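You operate a simulated robot arm through the tools that you are given. There is no shell and no other tool. Be economical: measure what you need, move in short steps, check, and stop when the job is done.

Carry out the task below with a simulated robot arm. There is one attempt and no reset: what you move stays moved.

TASK
Put things in order on the steel counter. At the end: the black lunch beaker stands where the orange half stood; the yellow sponge is on the green board; the orange half stands where the teal yarn stood; the teal yarn stands where the yellow sponge stood; whatever was shut is shut again. Leave all else as you found it, and nothing knocked over.
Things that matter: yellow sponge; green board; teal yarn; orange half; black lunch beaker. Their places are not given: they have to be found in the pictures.

It is judged by the outcome, as a careful person would: the job done as asked, and still so three seconds after it is handed in. It fails if anything else is knocked over, pushed out of place, dropped, spilled or broken.

THE ROBOT
A 7-joint arm with a two-finger parallel gripper, fixed in place. Base frame: the origin is at the foot of the arm, x ahead of it, y to its left, z up; the work surface is at about z = 0.91. Units: m, rad, N and s.
With the tool pointing down near the work surface it reaches from about 0.24 to 0.68 m from the base axis. Its first joint turns from -1.152 to 1.152 rad. Payload 2.4 kg.
Tool frame: the origin (TCP) lies between the finger pads and is the grasp point; the fingertips stand 0.03 m ahead of it; z points along the fingers, y is the line along which they close. Largest opening 0.094 m; finger width 0.028, thickness 0.01; the body of the gripper, 0.05 by 0.096 m, starts 0.055 m behind the TCP.
Orientation is told as [roll, pitch, yaw] about the base's x, y, z axes, in that order, counted from this pose: with the fingers straight down and closing along the base's y, the tool's x points along the base's -x, its y along +y and its z along -z.

THE INTERFACE
- The arm moves only by the tool servo_tool. Its argument "moves" is a list of rows, each a list of 7 numbers: the shift along the base's x, y, z in cm, then the turn, a rotation vector about the base's x, y, z in rad, then the gripper command, from -1 (fully open) to 1 (shut), values between in proportion. In form: [[tx, ty, tz, ax, ay, az, gripper], ...]. A call has 1 to 20 rows; each row shifts and turns the commanded pose from where the row before left it. A row lasts 0.2 s, in which the tool goes at most 0.05 m and 0.15 rad; a call with a longer step from one row to the next is refused whole, and so is a gripper value outside its range. A pose out of reach is approached as far as the arm can. The call stops where the force on the tool passes 40 N (or 10 N more than at its start, if that is more) or the arm is blocked; 0.2 s more then pass. The fingers move at their own pace (about 0.153 m/s each) and stop on an object; they squeeze with about 35 N. The grip force told is the motor's: it shows also when the fingers shut on nothing. Time passes only in rows, and 0.2 s behind the last, so rows that do not move let the fingers close. It gives the time, the measured TCP pose, the force on the tool (base axes), the opening and the grip force at its end, in the units of the frame above (readings bear some noise), and new pictures: "views" is both (left out), scene, wrist or none.
- Cameras (640 x 400 px; columns grow to the right, rows downward): "scene" is fixed at [0.0315, 0.4647, 1.4559]; the picture's right is [-0.83, -0.55, 0.00], its down [-0.25, 0.37, -0.89] and it looks along [0.49, -0.74, -0.45] (base axes); focal length 352 px, centre (320, 200). "wrist" rides on the gripper at [-0.037, 0, -0.058] in the tool frame; the picture's right is [0.00, -1.00, 0.00], its down [0.97, 0.00, -0.24] and it looks along [0.24, 0.00, 0.97] (tool axes); focal length 218 px, centre (320, 200).
- measure_at(camera, pixels): for up to 12 pixels [column, row] of the newest picture of that camera ("zoom" is the newest enlarged one), the place [x, y, z] in the base frame of the surface seen there, good to about 0.003 m. It takes no simulated time.
- enlarge(camera, box): a new picture of the part [left, top, right, bottom] of that camera's present view, enlarged. It takes no simulated time.
- job_done(): hands the job in; it is judged then, once.

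Keep the steps short. Do not move on a guess: measure, check each grasp and each placing, and mend mistakes. In all there are 80 turns and 120 pictures (those below and enlarged ones count). Leave the gripper open and the arm clear of the work at the hand-in unless told otherwise, and finish with a single line.

The tools are called after ">>>" as name(argument=value, ...) on one line, values as JSON. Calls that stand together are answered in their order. servo_tool: Moves the arm, as the interface text tells. Its arguments: {"type":"object","properties":{"moves":{"type":"array"},"views":{"type":"string","enum":["both","scene","wrist","none"]}},"required":["moves"]} The other tools are called the same way: measure_at (camera, pixels) gives the place of the surface under pixels of a picture; enlarge (camera, box) takes an enlarged picture of a part of a camera's view; job_done () hands the job in.

At the start:

```text
t: 0.0
eef_pos: [0.4271, -0.1293, 1.251]
ee_rot: [0.0, -0.001, 0.0]
wrist_force: [-0.1, 0.1, -0.2]
finger_gap: 0.094
gripper_force: 0.1
```

scene: 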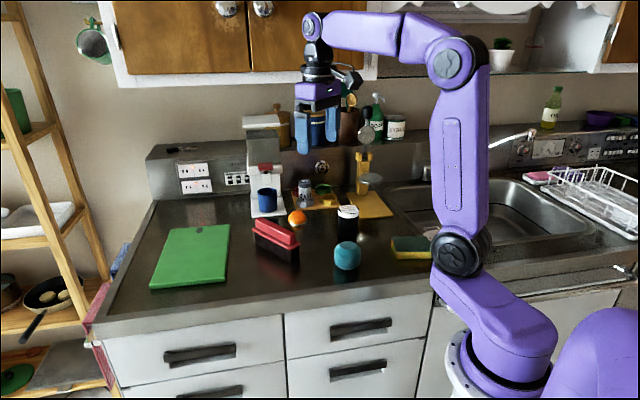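
wrist: 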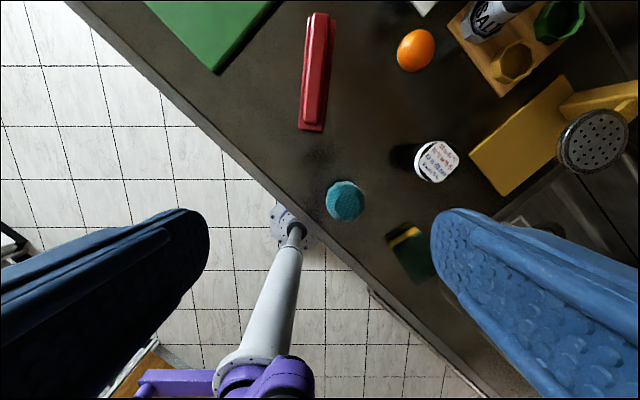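

I see the teal yarn near (347,256), the orange at (297,217), a black item with a white lid at (347,220), the sponge at (411,247) and the green board at (190,257). I'll zoom in and measure them.

>>> enlarge(camera="scene", box=[230, 140, 450, 290])

>>> measure_at(camera="scene", pixels=[[347, 243], [347, 256], [297, 212], [297, 222], [347, 208], [347, 225], [411, 240], [411, 255], [395, 238], [190, 257], [275, 232], [362, 239]])

>>> measure_at(camera="wrist", pixels=[[346, 201], [415, 50], [437, 160], [405, 237], [415, 265], [430, 275], [392, 240], [418, 228], [316, 70], [314, 125], [216, 72], [277, 3]])

```text
2.67 times, centred on (340, 215) of scene
```

zoom: 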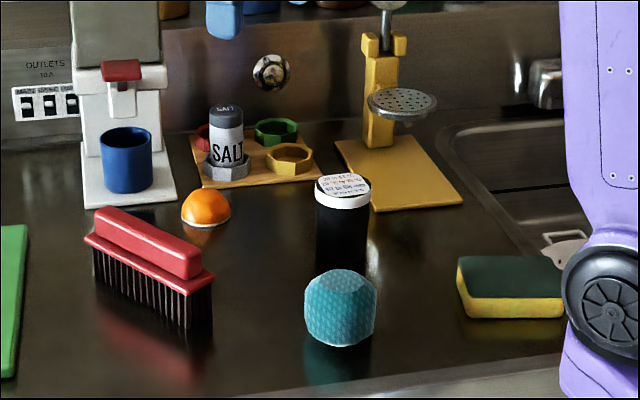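

```text
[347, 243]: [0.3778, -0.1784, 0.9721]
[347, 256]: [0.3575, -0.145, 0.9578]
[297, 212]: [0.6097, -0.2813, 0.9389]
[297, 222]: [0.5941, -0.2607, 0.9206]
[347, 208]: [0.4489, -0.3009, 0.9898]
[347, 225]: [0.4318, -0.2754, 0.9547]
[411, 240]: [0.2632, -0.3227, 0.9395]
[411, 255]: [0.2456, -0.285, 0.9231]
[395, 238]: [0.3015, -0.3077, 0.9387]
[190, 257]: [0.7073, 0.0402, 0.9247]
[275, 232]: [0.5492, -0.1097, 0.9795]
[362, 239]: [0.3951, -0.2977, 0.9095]
```

```text
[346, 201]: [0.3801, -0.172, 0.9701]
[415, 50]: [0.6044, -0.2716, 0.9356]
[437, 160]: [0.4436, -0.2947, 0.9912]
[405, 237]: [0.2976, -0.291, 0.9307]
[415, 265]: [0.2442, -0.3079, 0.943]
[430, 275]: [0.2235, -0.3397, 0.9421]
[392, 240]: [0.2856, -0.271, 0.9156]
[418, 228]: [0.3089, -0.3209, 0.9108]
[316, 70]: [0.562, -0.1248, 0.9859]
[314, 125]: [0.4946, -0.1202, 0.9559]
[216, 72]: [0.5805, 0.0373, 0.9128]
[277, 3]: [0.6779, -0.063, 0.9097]
```

The chain can go without a buffer: sponge → board, yarn → sponge place, orange → yarn place, beaker → orange place. First I move over the sponge/yarn area to look closely.

>>> servo_tool(moves=[[-2.2, -2.5, -2.2, 0, 0, 0, -1], [-2.2, -2.5, -2.2, 0, 0, 0, -1], [-2.2, -2.5, -2.2, 0, 0, 0, -1], [-2.2, -2.5, -2.2, 0, 0, 0, -1], [-2.2, -2.5, -2.2, 0, 0, 0, -1], [-2.2, -2.5, -2.2, 0, 0, 0, -1], [0, 0, 0, 0, 0, 0, -1]], views="both")

```text
t: 1.6
eef_pos: [0.2966, -0.2761, 1.1192]
ee_rot: [0.0, 0.0, 0.001]
wrist_force: [1.0, -0.1, 0.5]
finger_gap: 0.0939
gripper_force: 0.1
```

scene: 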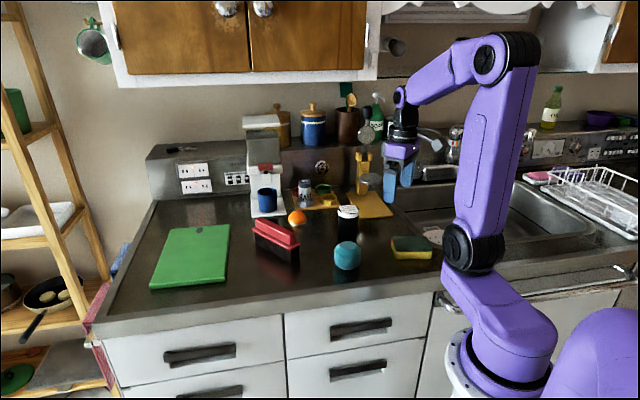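
wrist: 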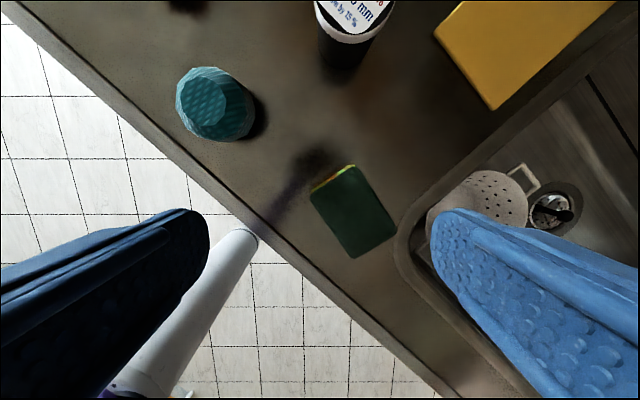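

The sponge's dark-green top lies at about (353,212); the yarn at (215,102). I measure the sponge corners and points on the yarn, beaker and board.

>>> measure_at(camera="wrist", pixels=[[314, 193], [352, 170], [391, 234], [353, 254], [352, 212], [180, 103], [213, 72], [252, 103], [215, 137], [215, 102], [345, 65], [362, 5]])

>>> measure_at(camera="scene", pixels=[[152, 286], [222, 280], [171, 230], [227, 226], [210, 255], [334, 256], [361, 256], [339, 212], [356, 212], [347, 205], [288, 220], [306, 220]])

>>> enlarge(camera="scene", box=[320, 190, 450, 275])

```text
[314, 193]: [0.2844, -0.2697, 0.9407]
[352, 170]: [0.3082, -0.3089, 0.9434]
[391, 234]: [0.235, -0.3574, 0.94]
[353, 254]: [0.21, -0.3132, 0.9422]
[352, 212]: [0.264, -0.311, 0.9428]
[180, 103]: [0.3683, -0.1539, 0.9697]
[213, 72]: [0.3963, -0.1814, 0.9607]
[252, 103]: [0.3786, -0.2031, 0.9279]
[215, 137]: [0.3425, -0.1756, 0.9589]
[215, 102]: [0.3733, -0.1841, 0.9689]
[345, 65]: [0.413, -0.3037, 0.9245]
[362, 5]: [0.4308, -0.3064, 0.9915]
```

```text
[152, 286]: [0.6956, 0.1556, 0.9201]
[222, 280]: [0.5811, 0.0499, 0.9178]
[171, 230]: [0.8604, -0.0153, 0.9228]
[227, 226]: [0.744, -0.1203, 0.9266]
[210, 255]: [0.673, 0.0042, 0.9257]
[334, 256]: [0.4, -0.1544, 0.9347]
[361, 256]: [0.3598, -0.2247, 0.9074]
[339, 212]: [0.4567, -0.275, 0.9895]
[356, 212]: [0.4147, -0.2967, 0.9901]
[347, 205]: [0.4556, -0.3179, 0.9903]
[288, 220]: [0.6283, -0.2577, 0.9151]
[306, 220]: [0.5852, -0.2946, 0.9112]
```

```text
4.71 times, centred on (385, 232) of scene
```

zoom: 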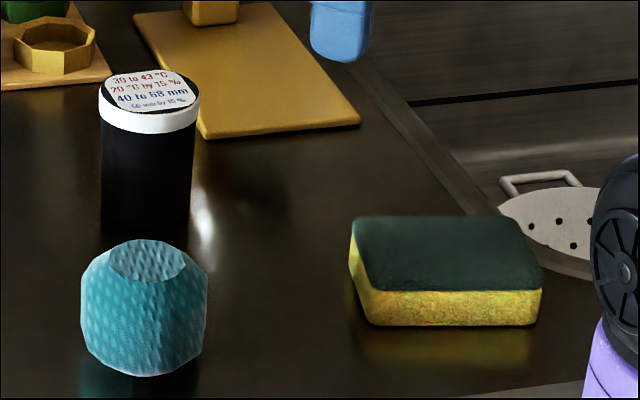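

Sponge centre ≈ (0.259,-0.312), top 0.942, long axis at +0.56 rad, width 5 cm. I turn the tool and go above it, then check.

>>> servo_tool(moves=[[-0.93, -0.9, -2.5, 0, 0, 0.14, -1], [-0.93, -0.9, -2.5, 0, 0, 0.14, -1], [-0.93, -0.9, -2.5, 0, 0, 0.14, -1], [-0.93, -0.9, -2.5, 0, 0, 0.138, -1], [0, 0, 0, 0, 0, 0, -1], [0, 0, 0, 0, 0, 0, -1]], views="both")

```text
t: 3.0
eef_pos: [0.2586, -0.3156, 1.02]
ee_rot: [0.001, 0.001, 0.56]
wrist_force: [0.5, 0.8, 0.2]
finger_gap: 0.0941
gripper_force: 0.0
```

scene: 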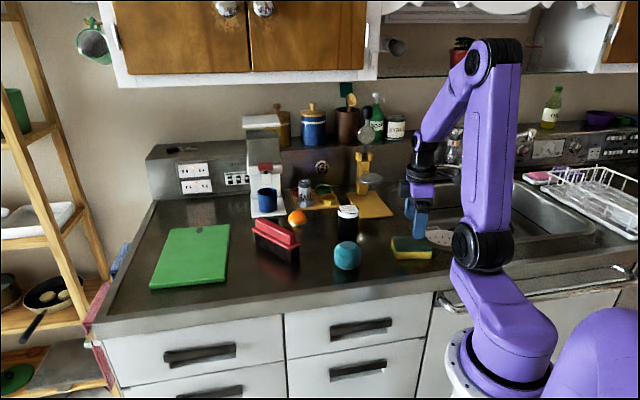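
wrist: 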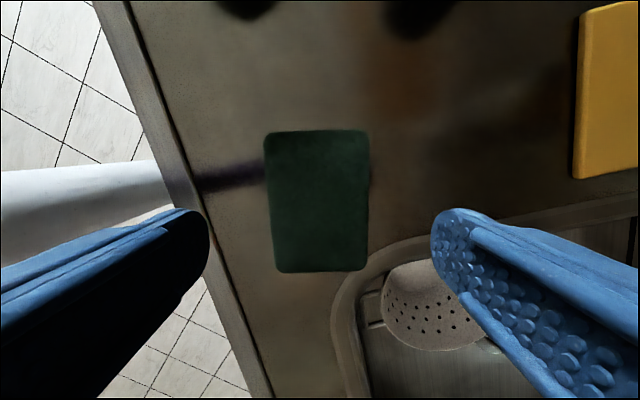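

The sponge is aligned with the tool (columns 265–368, rows 130–272). I check its measured size and what lies under the fingers.

>>> measure_at(camera="wrist", pixels=[[268, 200], [364, 200], [318, 134], [320, 268], [318, 200], [255, 200], [380, 200], [240, 200], [395, 200], [375, 230], [355, 285], [340, 300]])

```text
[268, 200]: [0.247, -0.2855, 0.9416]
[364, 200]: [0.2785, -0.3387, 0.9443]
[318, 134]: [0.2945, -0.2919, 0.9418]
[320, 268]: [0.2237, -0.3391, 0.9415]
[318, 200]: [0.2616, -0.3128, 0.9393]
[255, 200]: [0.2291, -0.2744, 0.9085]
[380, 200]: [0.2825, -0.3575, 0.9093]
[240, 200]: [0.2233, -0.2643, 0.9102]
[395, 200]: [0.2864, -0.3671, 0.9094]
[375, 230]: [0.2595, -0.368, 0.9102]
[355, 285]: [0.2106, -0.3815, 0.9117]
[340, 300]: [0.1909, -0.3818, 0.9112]
```

Width 6.2 cm, centred on the tool; both fingers come down on flat counter (z 0.91). I go down 7.4 cm and close.

>>> servo_tool(moves=[[0.1, 0.1, -3, 0, 0, 0, -1], [0, 0, -2.5, 0, 0, 0, -1], [0, 0, -1.9, 0, 0, 0, -1], [0, 0, 0, 0, 0, 0, -1], [0, 0, 0, 0, 0, 0, 1], [0, 0, 0, 0, 0, 0, 1], [0, 0, 0, 0, 0, 0, 1]], views="wrist")

```text
t: 4.6
eef_pos: [0.2606, -0.313, 0.9478]
ee_rot: [0.0, 0.0, 0.557]
wrist_force: [0.0, 0.4, 0.0]
finger_gap: 0.0628
gripper_force: 34.9
```

wrist: 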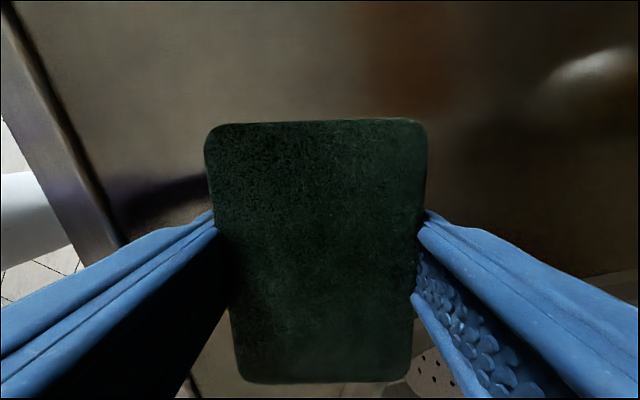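

Sponge held (gap 6.3 cm). I lift it and carry it over the board, turning to line up with the board's long edge.

>>> servo_tool(moves=[[0, 0, 4, 0, 0, 0, 1], [0, 0, 4.5, 0, 0, 0, 1], [0, 0, 4.5, 0, 0, 0, 1], [0, 0, 2, 0, 0, 0, 1], [3.33, 2.98, 0, 0, 0, -0.1136, 1], [3.33, 2.98, 0, 0, 0, -0.1136, 1], [3.33, 2.98, 0, 0, 0, -0.1136, 1], [3.33, 2.98, 0, 0, 0, -0.1136, 1], [3.33, 2.98, 0, 0, 0, -0.1136, 1], [3.33, 2.98, 0, 0, 0, -0.1136, 1], [3.33, 2.98, 0, 0, 0, -0.1136, 1], [3.33, 2.98, 0, 0, 0, -0.1136, 1], [3.33, 2.98, 0, 0, 0, -0.1136, 1], [3.33, 2.98, 0, 0, 0, -0.1136, 1], [3.33, 2.98, 0, 0, 0, -0.1136, 1], [3.33, 2.98, 0, 0, 0, -0.1136, 1], [0, 0, 0, 0, 0, 0, 1]], views="both")

```text
t: 8.2
eef_pos: [0.6545, 0.0412, 1.0929]
ee_rot: [-0.002, 0.001, -0.805]
wrist_force: [1.0, -0.7, -0.5]
finger_gap: 0.0629
gripper_force: 35.2
```

scene: 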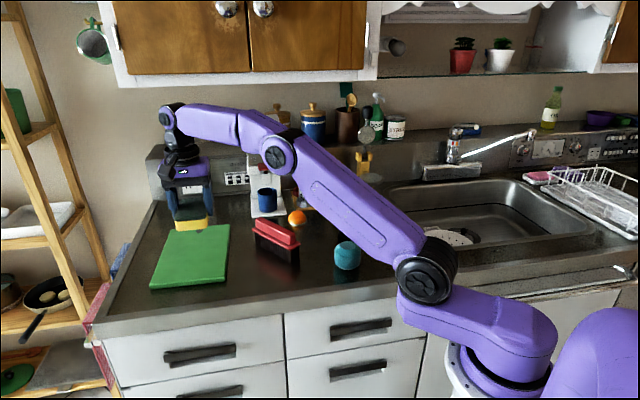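
wrist: 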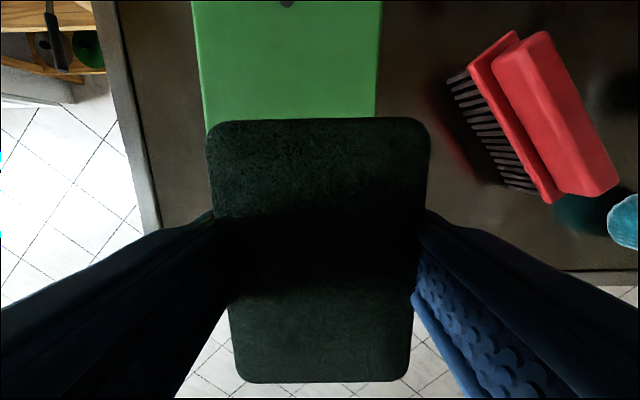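

Sponge sits over the board's near end. I measure the board's surface and edges for the descent.

>>> measure_at(camera="scene", pixels=[[160, 275], [190, 270], [210, 275], [218, 270], [190, 250], [220, 245], [225, 284], [222, 277], [160, 284], [215, 300]])

>>> measure_at(camera="wrist", pixels=[[376, 100], [206, 110], [300, 100], [300, 50], [420, 100], [180, 100]])

```text
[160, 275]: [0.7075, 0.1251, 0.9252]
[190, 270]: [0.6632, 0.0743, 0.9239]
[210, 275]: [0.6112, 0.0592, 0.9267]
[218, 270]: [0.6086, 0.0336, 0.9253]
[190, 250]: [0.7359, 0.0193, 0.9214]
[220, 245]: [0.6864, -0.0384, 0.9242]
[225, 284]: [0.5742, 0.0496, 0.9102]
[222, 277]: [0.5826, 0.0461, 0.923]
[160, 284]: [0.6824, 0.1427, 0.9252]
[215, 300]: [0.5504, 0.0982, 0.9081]
```

```text
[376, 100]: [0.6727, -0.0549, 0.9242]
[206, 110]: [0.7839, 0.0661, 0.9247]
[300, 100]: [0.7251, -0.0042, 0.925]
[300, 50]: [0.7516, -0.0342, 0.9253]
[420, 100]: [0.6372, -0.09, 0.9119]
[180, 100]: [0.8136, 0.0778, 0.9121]
```

Board top at z ≈ 0.9245, so I lower to about TCP 0.965 first.

>>> servo_tool(moves=[[0, 0, -3.5, 0, 0, 0, 1], [0, 0, -3.5, 0, 0, 0, 1], [0, 0, -3, 0, 0, 0, 1], [0, 0, -2, 0, 0, 0, 1], [0, 0, -0.8, 0, 0, 0, 1], [0, 0, 0, 0, 0, 0, 1], [0, 0, 0, 0, 0, 0, 1]], views="scene")

```text
t: 9.8
eef_pos: [0.6567, 0.0424, 0.9662]
ee_rot: [-0.001, -0.001, -0.805]
wrist_force: [0.8, -0.7, 0.1]
finger_gap: 0.0628
gripper_force: 34.3
```

scene: 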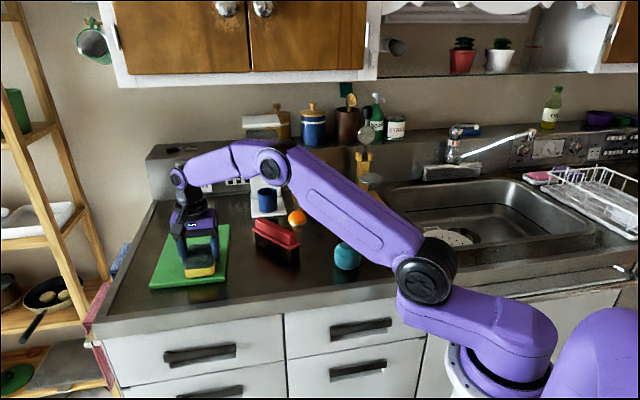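

Sponge is just above the board. I lower 0.4 cm more, open, and rise.

>>> servo_tool(moves=[[0, 0, -0.4, 0, 0, 0, 1], [0, 0, 0, 0, 0, 0, 1], [0, 0, 0, 0, 0, 0, -1], [0, 0, 0, 0, 0, 0, -1], [0, 0, 0, 0, 0, 0, -1], [0, 0, 3, 0, 0, 0, -1], [0, 0, 4, 0, 0, 0, -1], [0, 0, 4, 0, 0, 0, -1], [0, 0, 4, 0, 0, 0, -1], [0, 0, 0, 0, 0, 0, -1]], views="both")

```text
t: 12.0
eef_pos: [0.6585, 0.0417, 1.1148]
ee_rot: [0.0, 0.001, -0.805]
wrist_force: [-0.7, 0.1, 0.1]
finger_gap: 0.0939
gripper_force: 0.0
```

scene: 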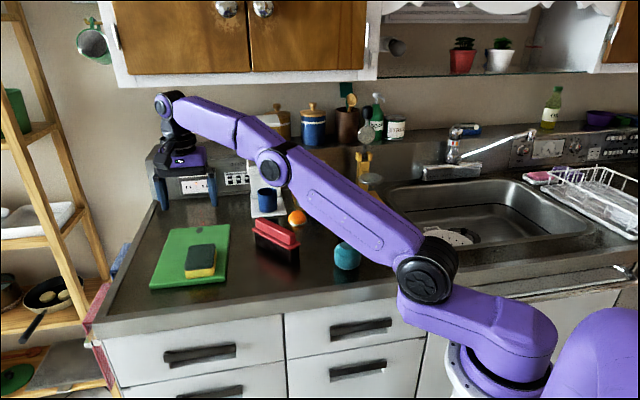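
wrist: 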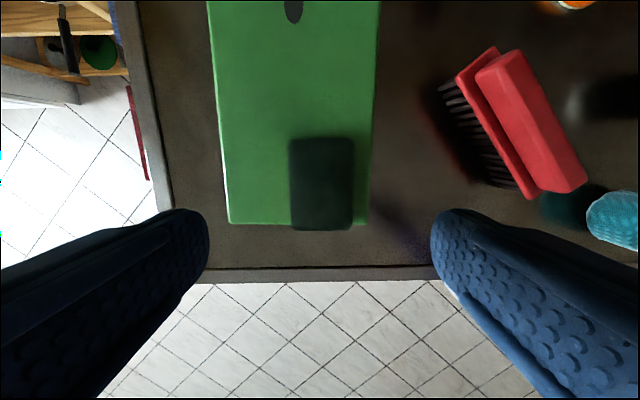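

The sponge is on the board but close to its front edge. I measure how close.

>>> measure_at(camera="wrist", pixels=[[322, 226], [293, 180], [350, 180], [322, 142], [270, 220], [360, 220], [240, 218]])

>>> enlarge(camera="scene", box=[140, 215, 240, 295])

```text
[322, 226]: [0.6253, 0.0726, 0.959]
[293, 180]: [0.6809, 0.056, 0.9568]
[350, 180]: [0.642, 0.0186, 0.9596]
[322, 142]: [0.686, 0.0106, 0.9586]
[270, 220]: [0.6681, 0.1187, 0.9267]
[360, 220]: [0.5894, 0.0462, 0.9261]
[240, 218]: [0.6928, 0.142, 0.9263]
```

```text
5.00 times, centred on (190, 255) of scene
```

zoom: 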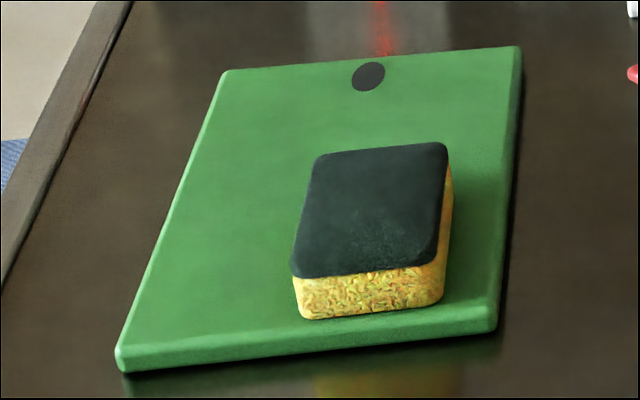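

Sponge is fully on the board. Next, I go above the yarn.

>>> servo_tool(moves=[[-3.58, -2.62, 0, 0, 0, 0.1006, -1], [-3.58, -2.62, 0, 0, 0, 0.1006, -1], [-3.58, -2.62, 0, 0, 0, 0.1006, -1], [-3.58, -2.62, 0, 0, 0, 0.1006, -1], [-3.58, -2.62, 0, 0, 0, 0.1006, -1], [-3.58, -2.62, 0, 0, 0, 0.1006, -1], [-3.58, -2.62, 0, 0, 0, 0.1006, -1], [-3.58, -2.62, 0, 0, 0, 0.1006, -1], [0, 0, 0, 0, 0, 0, -1], [0, 0, 0, 0, 0, 0, -1]], views="wrist")

```text
t: 14.2
eef_pos: [0.3718, -0.1643, 1.1125]
ee_rot: [0.001, 0.0, 0.0]
wrist_force: [-0.7, 1.4, 0.7]
finger_gap: 0.0941
gripper_force: 0.0
```

wrist: 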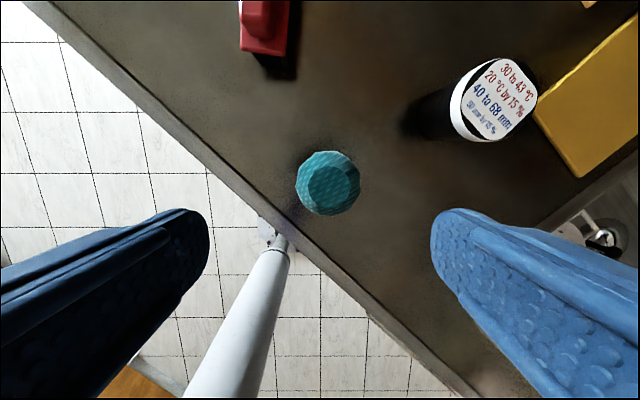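

>>> measure_at(camera="wrist", pixels=[[298, 183], [358, 183], [328, 153], [328, 213], [328, 183], [310, 188], [354, 188], [332, 165], [332, 207]])

>>> enlarge(camera="wrist", box=[280, 130, 380, 230])

>>> enlarge(camera="wrist", box=[440, 50, 550, 150])

```text
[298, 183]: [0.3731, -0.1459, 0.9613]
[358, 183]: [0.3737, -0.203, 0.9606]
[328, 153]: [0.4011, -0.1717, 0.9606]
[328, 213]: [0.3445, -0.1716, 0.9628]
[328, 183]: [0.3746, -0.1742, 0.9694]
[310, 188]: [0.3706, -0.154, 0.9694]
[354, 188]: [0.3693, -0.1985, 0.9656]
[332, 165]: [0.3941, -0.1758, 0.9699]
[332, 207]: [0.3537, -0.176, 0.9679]
```

```text
4.00 times, centred on (330, 180) of wrist
```

zoom: 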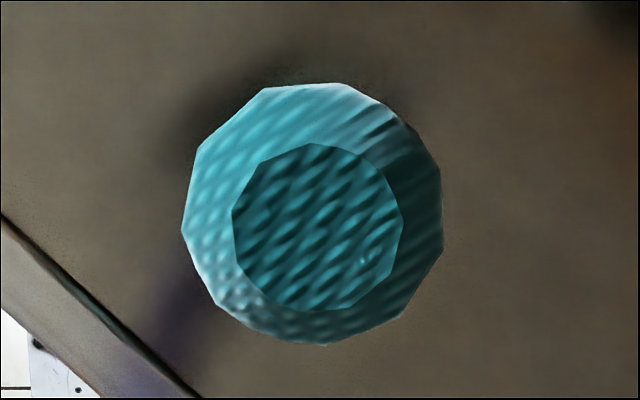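

```text
4.00 times, centred on (495, 100) of wrist
```

zoom: 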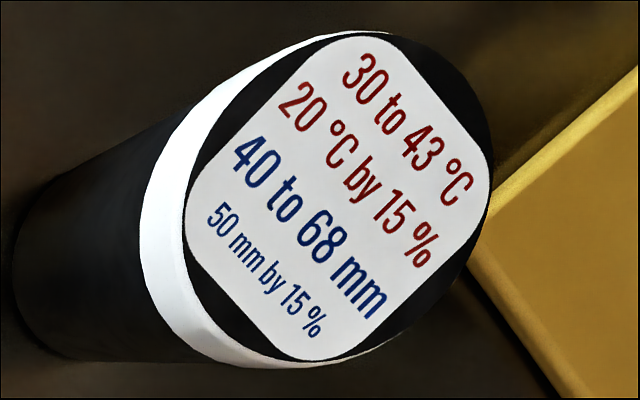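

Yarn centre ≈ (0.373,-0.174), about 6.6 cm wide, flat top and bottom. I centre, descend to z 0.945 and grip.

>>> servo_tool(moves=[[0.1, -0.95, -4, 0, 0, 0, -1], [0, 0, -4, 0, 0, 0, -1], [0, 0, -4, 0, 0, 0, -1], [0, 0, -3, 0, 0, 0, -1], [0, 0, -1.6, 0, 0, 0, -1], [0, 0, 0, 0, 0, 0, -1], [0, 0, 0, 0, 0, 0, 1], [0, 0, 0, 0, 0, 0, 1], [0, 0, 0, 0, 0, 0, 1]], views="both")

```text
t: 16.2
eef_pos: [0.3753, -0.1755, 0.9465]
ee_rot: [-0.002, 0.0, -0.002]
wrist_force: [0.2, 0.3, -1.0]
finger_gap: 0.0638
gripper_force: 35.2
```

scene: 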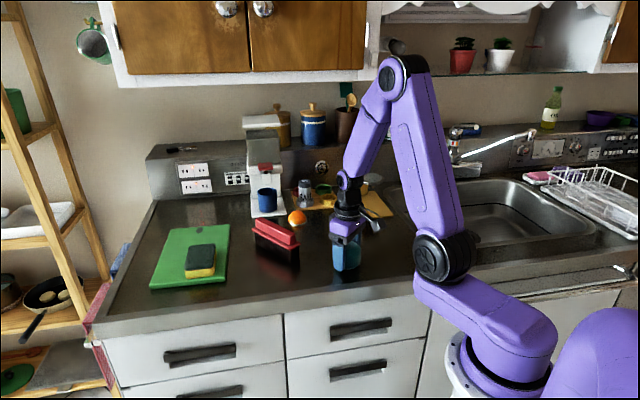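
wrist: 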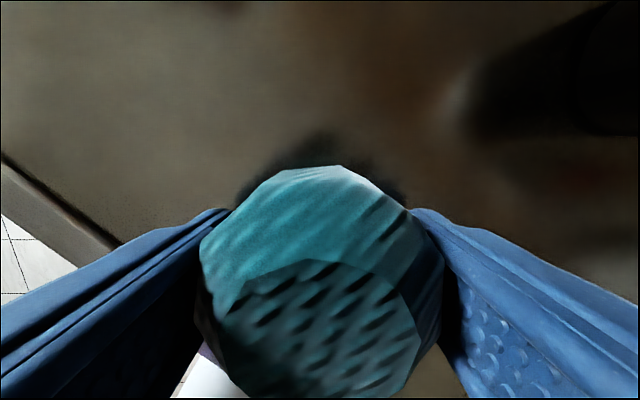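

Yarn held. I lift it 10 cm, carry it to (0.260,-0.313) and check.

>>> servo_tool(moves=[[0, 0, 3, 0, 0, 0, 1], [0, 0, 4, 0, 0, 0, 1], [0, 0, 3, 0, 0, 0, 1], [-2.83, -3.46, 0, 0, 0, 0, 1], [-2.83, -3.46, 0, 0, 0, 0, 1], [-2.83, -3.46, 0, 0, 0, 0, 1], [-2.83, -3.46, 0, 0, 0, 0, 1], [0, 0, 0, 0, 0, 0, 1], [0, 0, -4, 0, 0, 0, 1], [0, 0, -3.5, 0, 0, 0, 1], [0, 0, 0, 0, 0, 0, 1], [0, 0, 0, 0, 0, 0, 1]], views="both")

```text
t: 18.8
eef_pos: [0.2606, -0.3144, 0.9738]
ee_rot: [0.0, -0.001, 0.001]
wrist_force: [0.0, 0.7, 0.1]
finger_gap: 0.0642
gripper_force: 35.1
```

scene: 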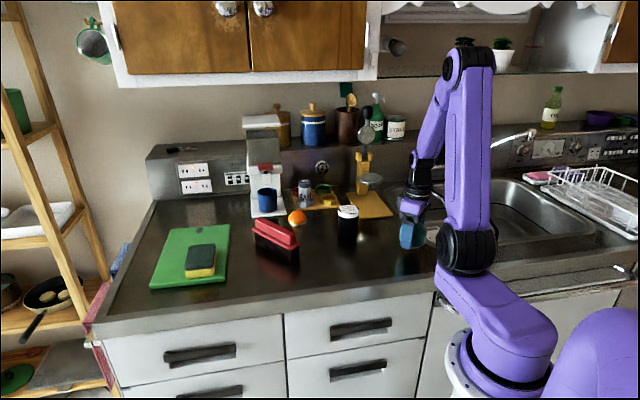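
wrist: 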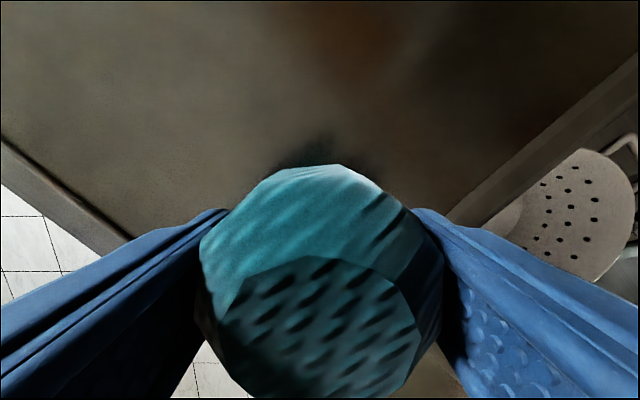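

I lower to the same height it was gripped at, release and rise.

>>> servo_tool(moves=[[0, 0, -1.5, 0, 0, 0, 1], [0, 0, -1, 0, 0, 0, 1], [0, 0, 0, 0, 0, 0, 1], [0, 0, 0, 0, 0, 0, 1], [0, 0, 0, 0, 0, 0, -0.2], [0, 0, 0, 0, 0, 0, -1], [0, 0, 0, 0, 0, 0, -1], [0, 0, 3, 0, 0, 0, -1], [0, 0, 4, 0, 0, 0, -1], [0, 0, 4, 0, 0, 0, -1], [0, 0, 4, 0, 0, 0, -1], [0, 0, 0, 0, 0, 0, -1]], views="both")

```text
t: 21.4
eef_pos: [0.2593, -0.3119, 1.1015]
ee_rot: [-0.002, 0.002, -0.001]
wrist_force: [0.4, 0.0, -0.4]
finger_gap: 0.0939
gripper_force: 0.1
```

scene: 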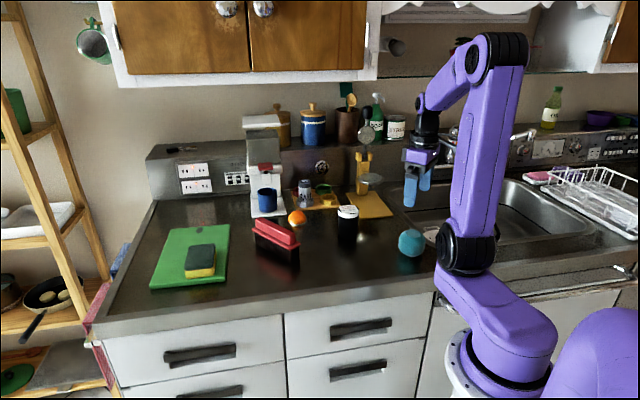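
wrist: 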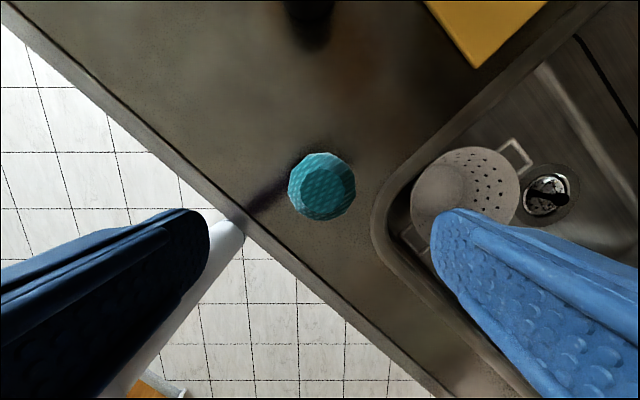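

Yarn stands on the sponge's place. Now I go above the orange to look.

>>> servo_tool(moves=[[4.2, 0.5, 1, 0, 0, 0, -1], [4.2, 0.5, 1, 0, 0, 0, -1], [4.2, 0.5, 0, 0, 0, 0, -1], [4.2, 0.5, 0, 0, 0, 0, -1], [4.2, 0.5, 0, 0, 0, 0, -1], [4.2, 0.5, 0, 0, 0, 0, -1], [4.2, 0.5, 0, 0, 0, 0, -1], [4.2, 0.5, 0, 0, 0, 0, -1], [0, 0, 0, 0, 0, 0, -1], [0, 0, 0, 0, 0, 0, -1]], views="both")

```text
t: 23.6
eef_pos: [0.5954, -0.2743, 1.1178]
ee_rot: [-0.001, 0.0, -0.003]
wrist_force: [-0.3, -0.5, -0.4]
finger_gap: 0.0942
gripper_force: 0.0
```

scene: 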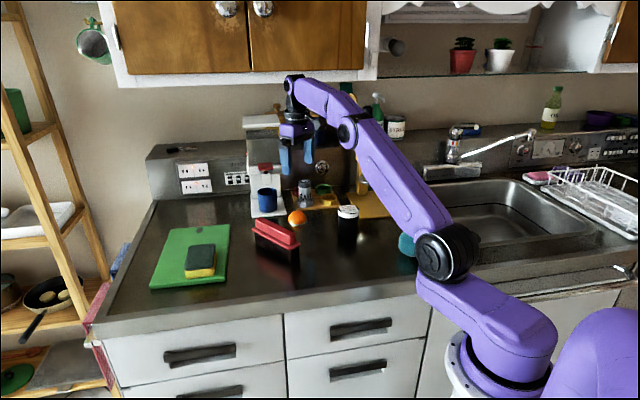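
wrist: 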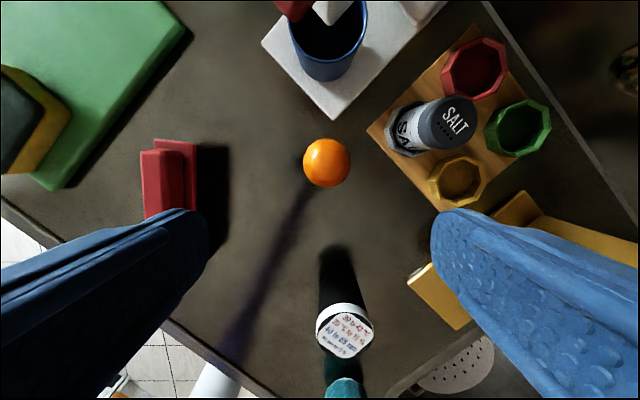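

>>> measure_at(camera="wrist", pixels=[[306, 162], [348, 162], [327, 142], [327, 184], [327, 163], [335, 118], [370, 130], [345, 330], [197, 150], [433, 190], [320, 310], [372, 332]])

>>> enlarge(camera="scene", box=[260, 180, 340, 240])

>>> enlarge(camera="wrist", box=[250, 100, 410, 200])

```text
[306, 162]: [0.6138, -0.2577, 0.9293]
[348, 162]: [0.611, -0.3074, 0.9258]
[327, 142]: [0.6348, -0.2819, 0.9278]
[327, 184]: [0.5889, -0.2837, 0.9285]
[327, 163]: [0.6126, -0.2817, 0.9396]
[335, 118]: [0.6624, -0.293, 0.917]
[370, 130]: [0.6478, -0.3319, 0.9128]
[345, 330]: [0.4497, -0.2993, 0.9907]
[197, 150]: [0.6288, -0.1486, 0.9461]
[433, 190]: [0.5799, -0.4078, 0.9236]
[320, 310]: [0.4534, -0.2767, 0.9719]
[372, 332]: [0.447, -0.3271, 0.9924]
```

```text
6.67 times, centred on (300, 210) of scene
```

zoom: 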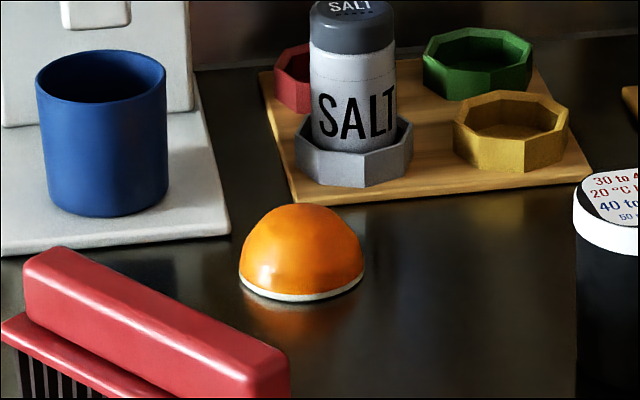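

```text
4.00 times, centred on (330, 150) of wrist
```

zoom: 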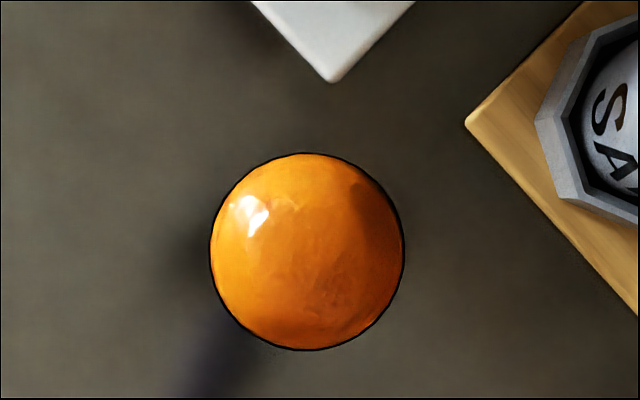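

Orange centre ≈ (0.612,-0.2825), 5 cm wide, 3 cm high, dome up. Finger lanes along y are clear of the salt tray and machine base. I descend to just above it and check.

>>> servo_tool(moves=[[1.65, -0.8, -3.5, 0, 0, 0, -1], [0, 0, -4, 0, 0, 0, -1], [0, 0, -4, 0, 0, 0, -1], [0, 0, -3, 0, 0, 0, -1], [0, 0, 0, 0, 0, 0, -1], [0, 0, 0, 0, 0, 0, -1]], views="both")

```text
t: 25.0
eef_pos: [0.6106, -0.2827, 0.9733]
ee_rot: [0.001, 0.001, 0.001]
wrist_force: [1.1, 0.0, -0.7]
finger_gap: 0.0941
gripper_force: 0.0
```

scene: 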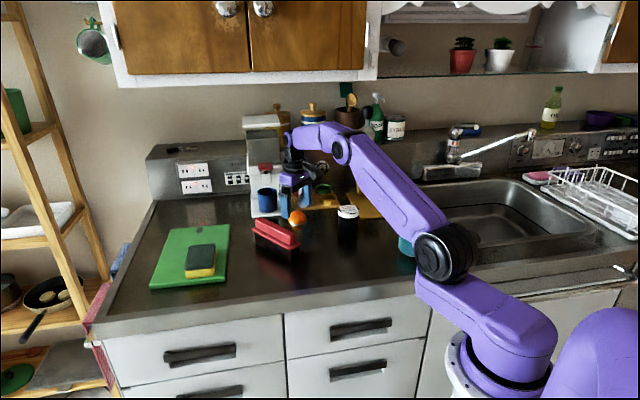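
wrist: 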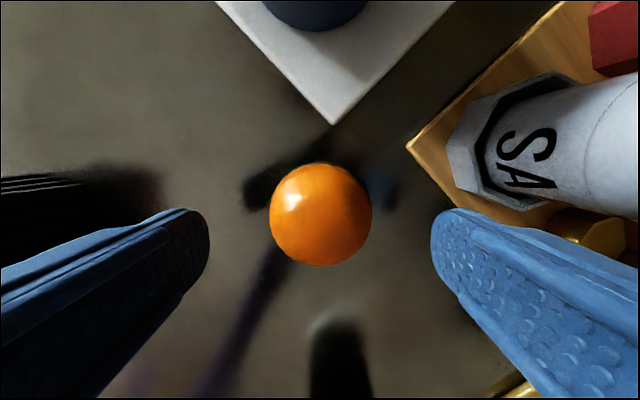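

Centred (orange at column 321). I narrow the fingers a bit, descend to z ≈ 0.942 and close.

>>> servo_tool(moves=[[0.1, 0, 0, 0, 0, 0, -0.55], [0, 0, -1.5, 0, 0, 0, -0.55], [0, 0, -1.2, 0, 0, 0, -0.55], [0, 0, -0.4, 0, 0, 0, -0.55], [0, 0, 0, 0, 0, 0, -0.55], [0, 0, 0, 0, 0, 0, 0], [0, 0, 0, 0, 0, 0, 1], [0, 0, 0, 0, 0, 0, 1], [0, 0, 0, 0, 0, 0, 1]], views="both")

```text
t: 27.0
eef_pos: [0.613, -0.2826, 0.9429]
ee_rot: [-0.002, 0.0, -0.004]
wrist_force: [0.8, 0.0, 0.2]
finger_gap: 0.0556
gripper_force: 35.1
```

scene: 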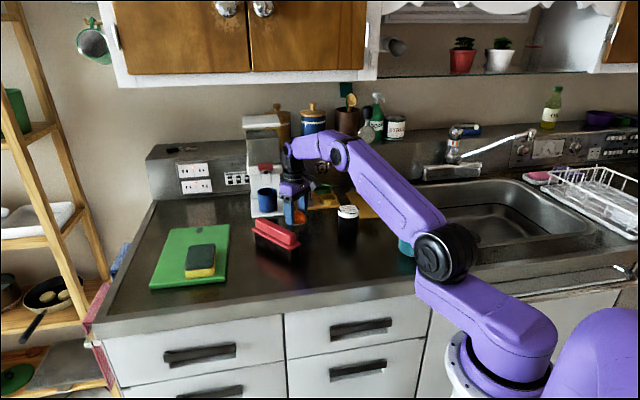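
wrist: 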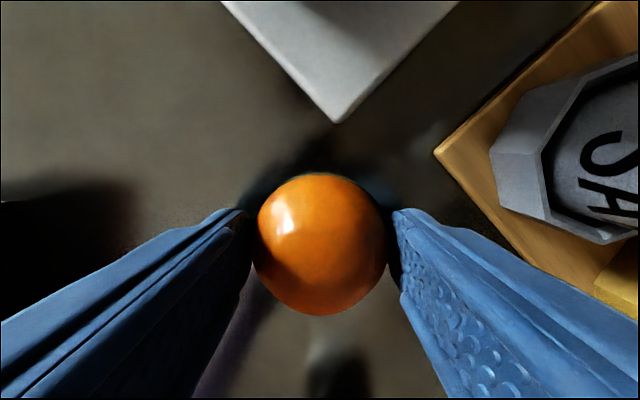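

Orange gripped at its rim (gap 5.6 cm). I lift gently and check first.

>>> servo_tool(moves=[[0, 0, 1.5, 0, 0, 0, 1], [0, 0, 3.5, 0, 0, 0, 1], [0, 0, 3.5, 0, 0, 0, 1], [0, 0, 3.5, 0, 0, 0, 1], [0, 0, 0, 0, 0, 0, 1]], views="both")

```text
t: 28.2
eef_pos: [0.6145, -0.2831, 1.0635]
ee_rot: [0.0, 0.0, -0.003]
wrist_force: [-0.5, 1.0, -0.3]
finger_gap: 0.0556
gripper_force: 35.0
```

scene: 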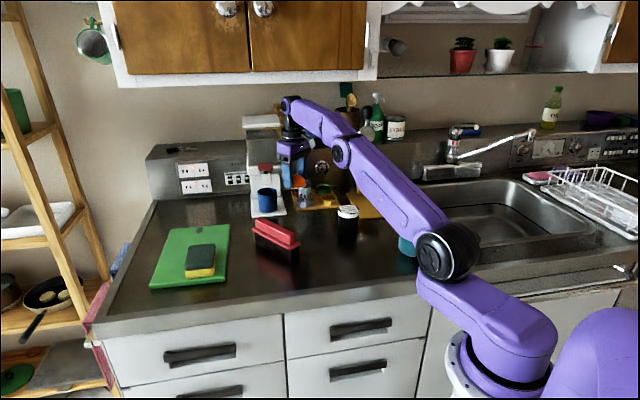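
wrist: 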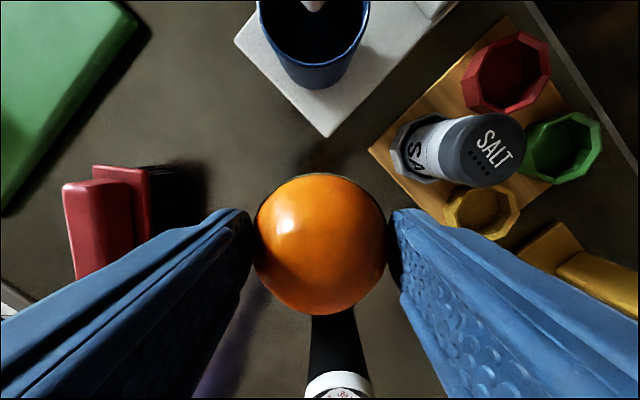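

Held firmly. I carry it to the yarn's old place (0.373,-0.174) and stop 3 cm above the counter.

>>> servo_tool(moves=[[-3.98, 1.81, 0, 0, 0, 0, 1], [-3.98, 1.81, 0, 0, 0, 0, 1], [-3.98, 1.81, 0, 0, 0, 0, 1], [-3.98, 1.81, 0, 0, 0, 0, 1], [-3.98, 1.81, 0, 0, 0, 0, 1], [-3.98, 1.81, 0, 0, 0, 0, 1], [0, 0, -3, 0, 0, 0, 1], [0, 0, -4, 0, 0, 0, 1], [0, 0, -2, 0, 0, 0, 1], [0, 0, 0, 0, 0, 0, 1], [0, 0, 0, 0, 0, 0, 1]], views="both")

```text
t: 30.6
eef_pos: [0.3763, -0.173, 0.9699]
ee_rot: [-0.001, 0.001, -0.001]
wrist_force: [0.9, 0.9, -0.5]
finger_gap: 0.0557
gripper_force: 34.6
```

scene: 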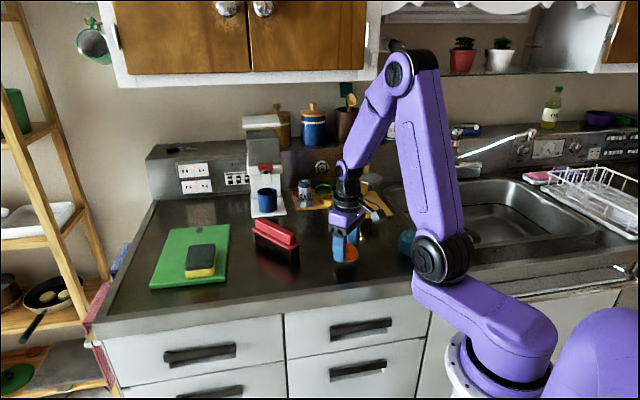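
wrist: 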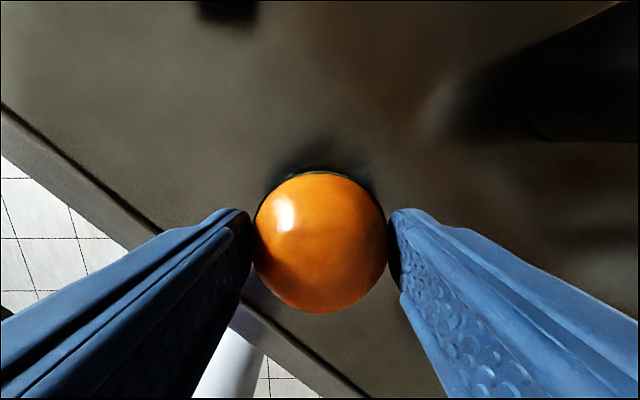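

I lower the last 2.8 cm, release and rise.

>>> servo_tool(moves=[[-0.2, -0.1, -1.5, 0, 0, 0, 1], [0, 0, -1, 0, 0, 0, 1], [0, 0, -0.3, 0, 0, 0, 1], [0, 0, 0, 0, 0, 0, 1], [0, 0, 0, 0, 0, 0, 1], [0, 0, 0, 0, 0, 0, -0.4], [0, 0, 0, 0, 0, 0, -1], [0, 0, 0, 0, 0, 0, -1], [0, 0, 3, 0, 0, 0, -1], [0, 0, 4, 0, 0, 0, -1], [0, 0, 4, 0, 0, 0, -1], [0, 0, 4, 0, 0, 0, -1], [0, 0, 0, 0, 0, 0, -1]], views="both")

```text
t: 33.4
eef_pos: [0.3745, -0.1756, 1.0928]
ee_rot: [0.0, 0.001, 0.002]
wrist_force: [0.1, 0.4, -0.1]
finger_gap: 0.0939
gripper_force: 0.0
```

scene: 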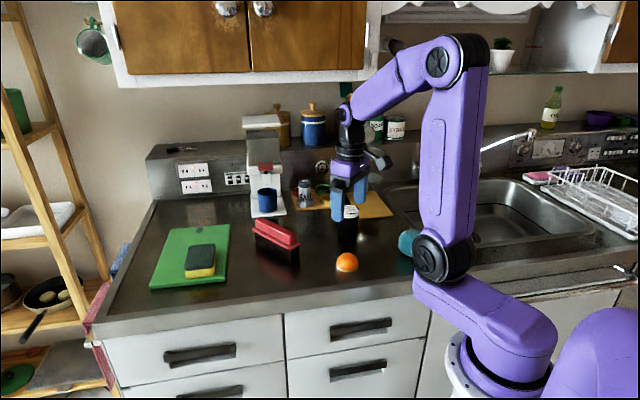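
wrist: 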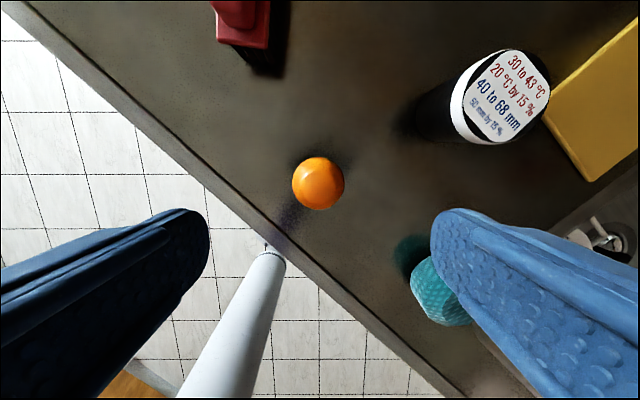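

Orange stands on the yarn's place. Now over the beaker for a close look.

>>> servo_tool(moves=[[1.6, -3.1, 1.5, 0, 0, 0, -1], [1.6, -3.1, 1.5, 0, 0, 0, -1], [1.6, -3.1, 1.5, 0, 0, 0, -1], [1.6, -3.1, 1.5, 0, 0, 0, -1], [0, 0, 0, 0, 0, 0, -1], [0, 0, 0, 0, 0, 0, -1]], views="both")

```text
t: 34.8
eef_pos: [0.4354, -0.2984, 1.1537]
ee_rot: [0.0, 0.001, 0.0]
wrist_force: [0.9, -1.0, -0.4]
finger_gap: 0.0942
gripper_force: 0.1
```

scene: 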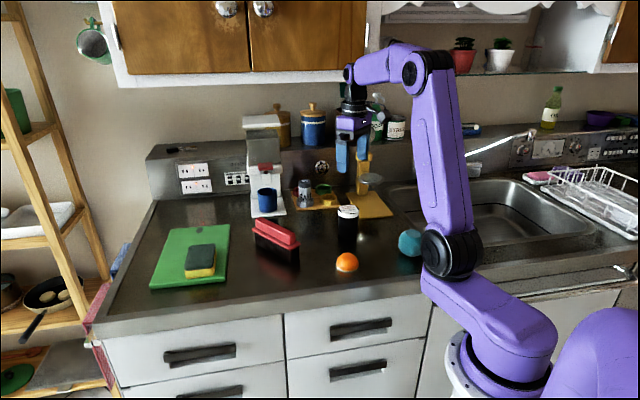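
wrist: 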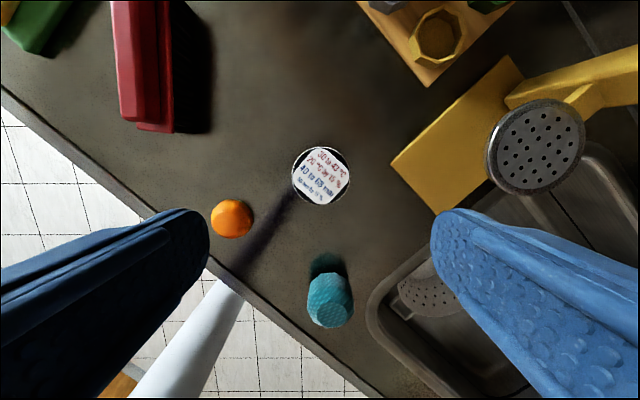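

>>> measure_at(camera="wrist", pixels=[[295, 176], [346, 176], [321, 150], [321, 201], [321, 176], [400, 165], [430, 200]])

>>> enlarge(camera="scene", box=[310, 195, 390, 255])

>>> enlarge(camera="wrist", box=[270, 130, 370, 220])

```text
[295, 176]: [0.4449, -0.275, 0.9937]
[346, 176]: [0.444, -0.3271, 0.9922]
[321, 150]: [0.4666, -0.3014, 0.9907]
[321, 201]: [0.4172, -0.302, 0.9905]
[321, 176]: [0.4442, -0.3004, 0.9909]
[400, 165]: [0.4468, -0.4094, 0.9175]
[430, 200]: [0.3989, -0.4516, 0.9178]
```

```text
6.67 times, centred on (350, 225) of scene
```

zoom: 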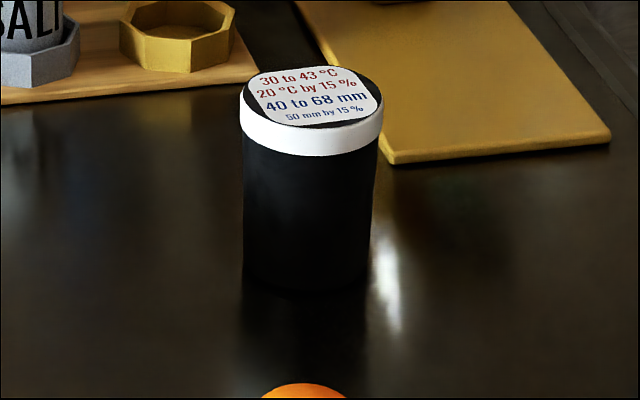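

```text
4.44 times, centred on (320, 175) of wrist
```

zoom: 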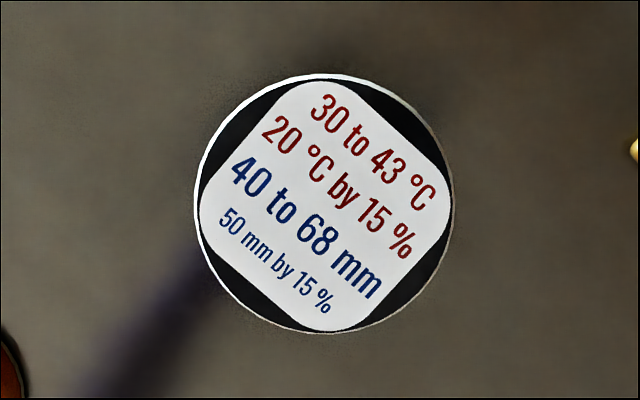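

Beaker: centre ≈ (0.442,-0.301), 5.4 cm wide, lid top 0.991. I grip the black body below the lid (TCP z ≈ 0.95), keeping the tool vertical. First down to just above.

>>> servo_tool(moves=[[0.6, -0.25, -3, 0, 0, 0, -1], [0, 0, -4, 0, 0, 0, -1], [0, 0, -4, 0, 0, 0, -1], [0, 0, -1, 0, 0, 0, -1], [0, 0, 0, 0, 0, 0, -1], [0, 0, 0, 0, 0, 0, -1]], views="wrist")

```text
t: 36.2
eef_pos: [0.4431, -0.301, 1.0316]
ee_rot: [0.0, 0.001, -0.002]
wrist_force: [-0.3, 0.5, 0.4]
finger_gap: 0.0938
gripper_force: 0.0
```

wrist: 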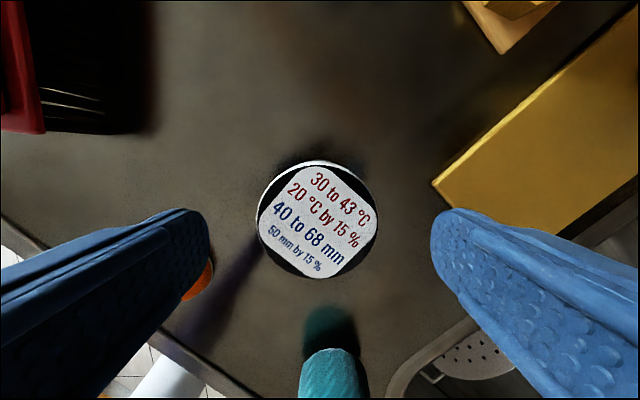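

Centred. I descend to z ≈ 0.95 and close.

>>> servo_tool(moves=[[0, 0, -3, 0, 0, 0, -1], [0, 0, -3, 0, 0, 0, -1], [0, 0, -2.1, 0, 0, 0, -1], [0, 0, 0, 0, 0, 0, -1], [0, 0, 0, 0, 0, 0, -0.4], [0, 0, 0, 0, 0, 0, 1], [0, 0, 0, 0, 0, 0, 1], [0, 0, 0, 0, 0, 0, 1]], views="both")

```text
t: 38.0
eef_pos: [0.4421, -0.3003, 0.9506]
ee_rot: [0.0, 0.002, -0.001]
wrist_force: [-0.2, 0.3, -0.5]
finger_gap: 0.0594
gripper_force: 35.2
```

scene: 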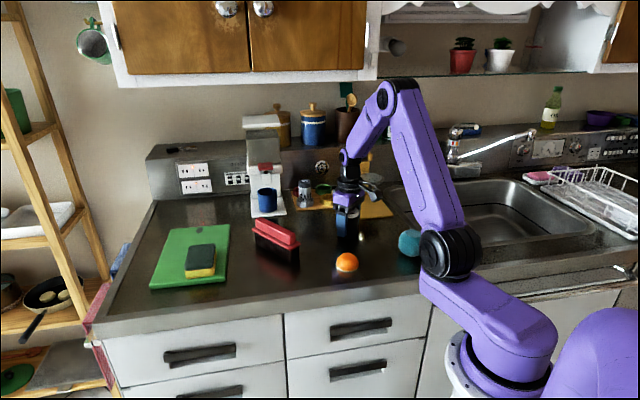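
wrist: 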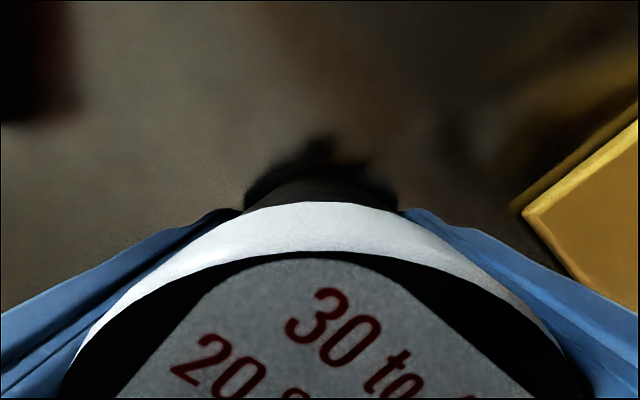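

Gripped (gap 5.9 cm). I lift slowly and carry it level to above the orange's old place (0.612,-0.2825).

>>> servo_tool(moves=[[0, 0, 1, 0, 0, 0, 1], [0, 0, 2, 0, 0, 0, 1], [0, 0, 2, 0, 0, 0, 1], [0, 0, 1, 0, 0, 0, 1], [1, 0.1, 0, 0, 0, 0, 1], [2, 0.21, 0, 0, 0, 0, 1], [2.5, 0.27, 0, 0, 0, 0, 1], [2.5, 0.27, 0, 0, 0, 0, 1], [2.5, 0.27, 0, 0, 0, 0, 1], [2.5, 0.27, 0, 0, 0, 0, 1], [2.5, 0.27, 0, 0, 0, 0, 1], [1.5, 0.14, 0, 0, 0, 0, 1], [0, 0, 0, 0, 0, 0, 1], [0, 0, 0, 0, 0, 0, 1]], views="both")

```text
t: 41.0
eef_pos: [0.6118, -0.2819, 1.012]
ee_rot: [-0.001, 0.001, -0.003]
wrist_force: [0.2, 0.3, -1.6]
finger_gap: 0.0594
gripper_force: 34.8
```

scene: 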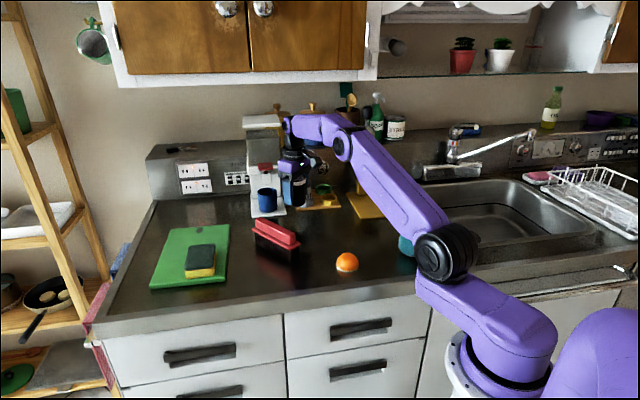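
wrist: 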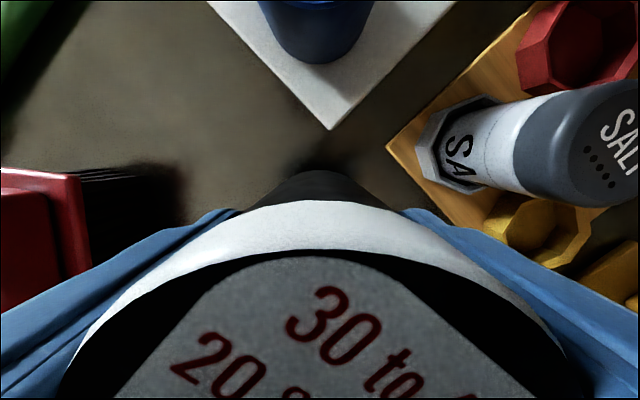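

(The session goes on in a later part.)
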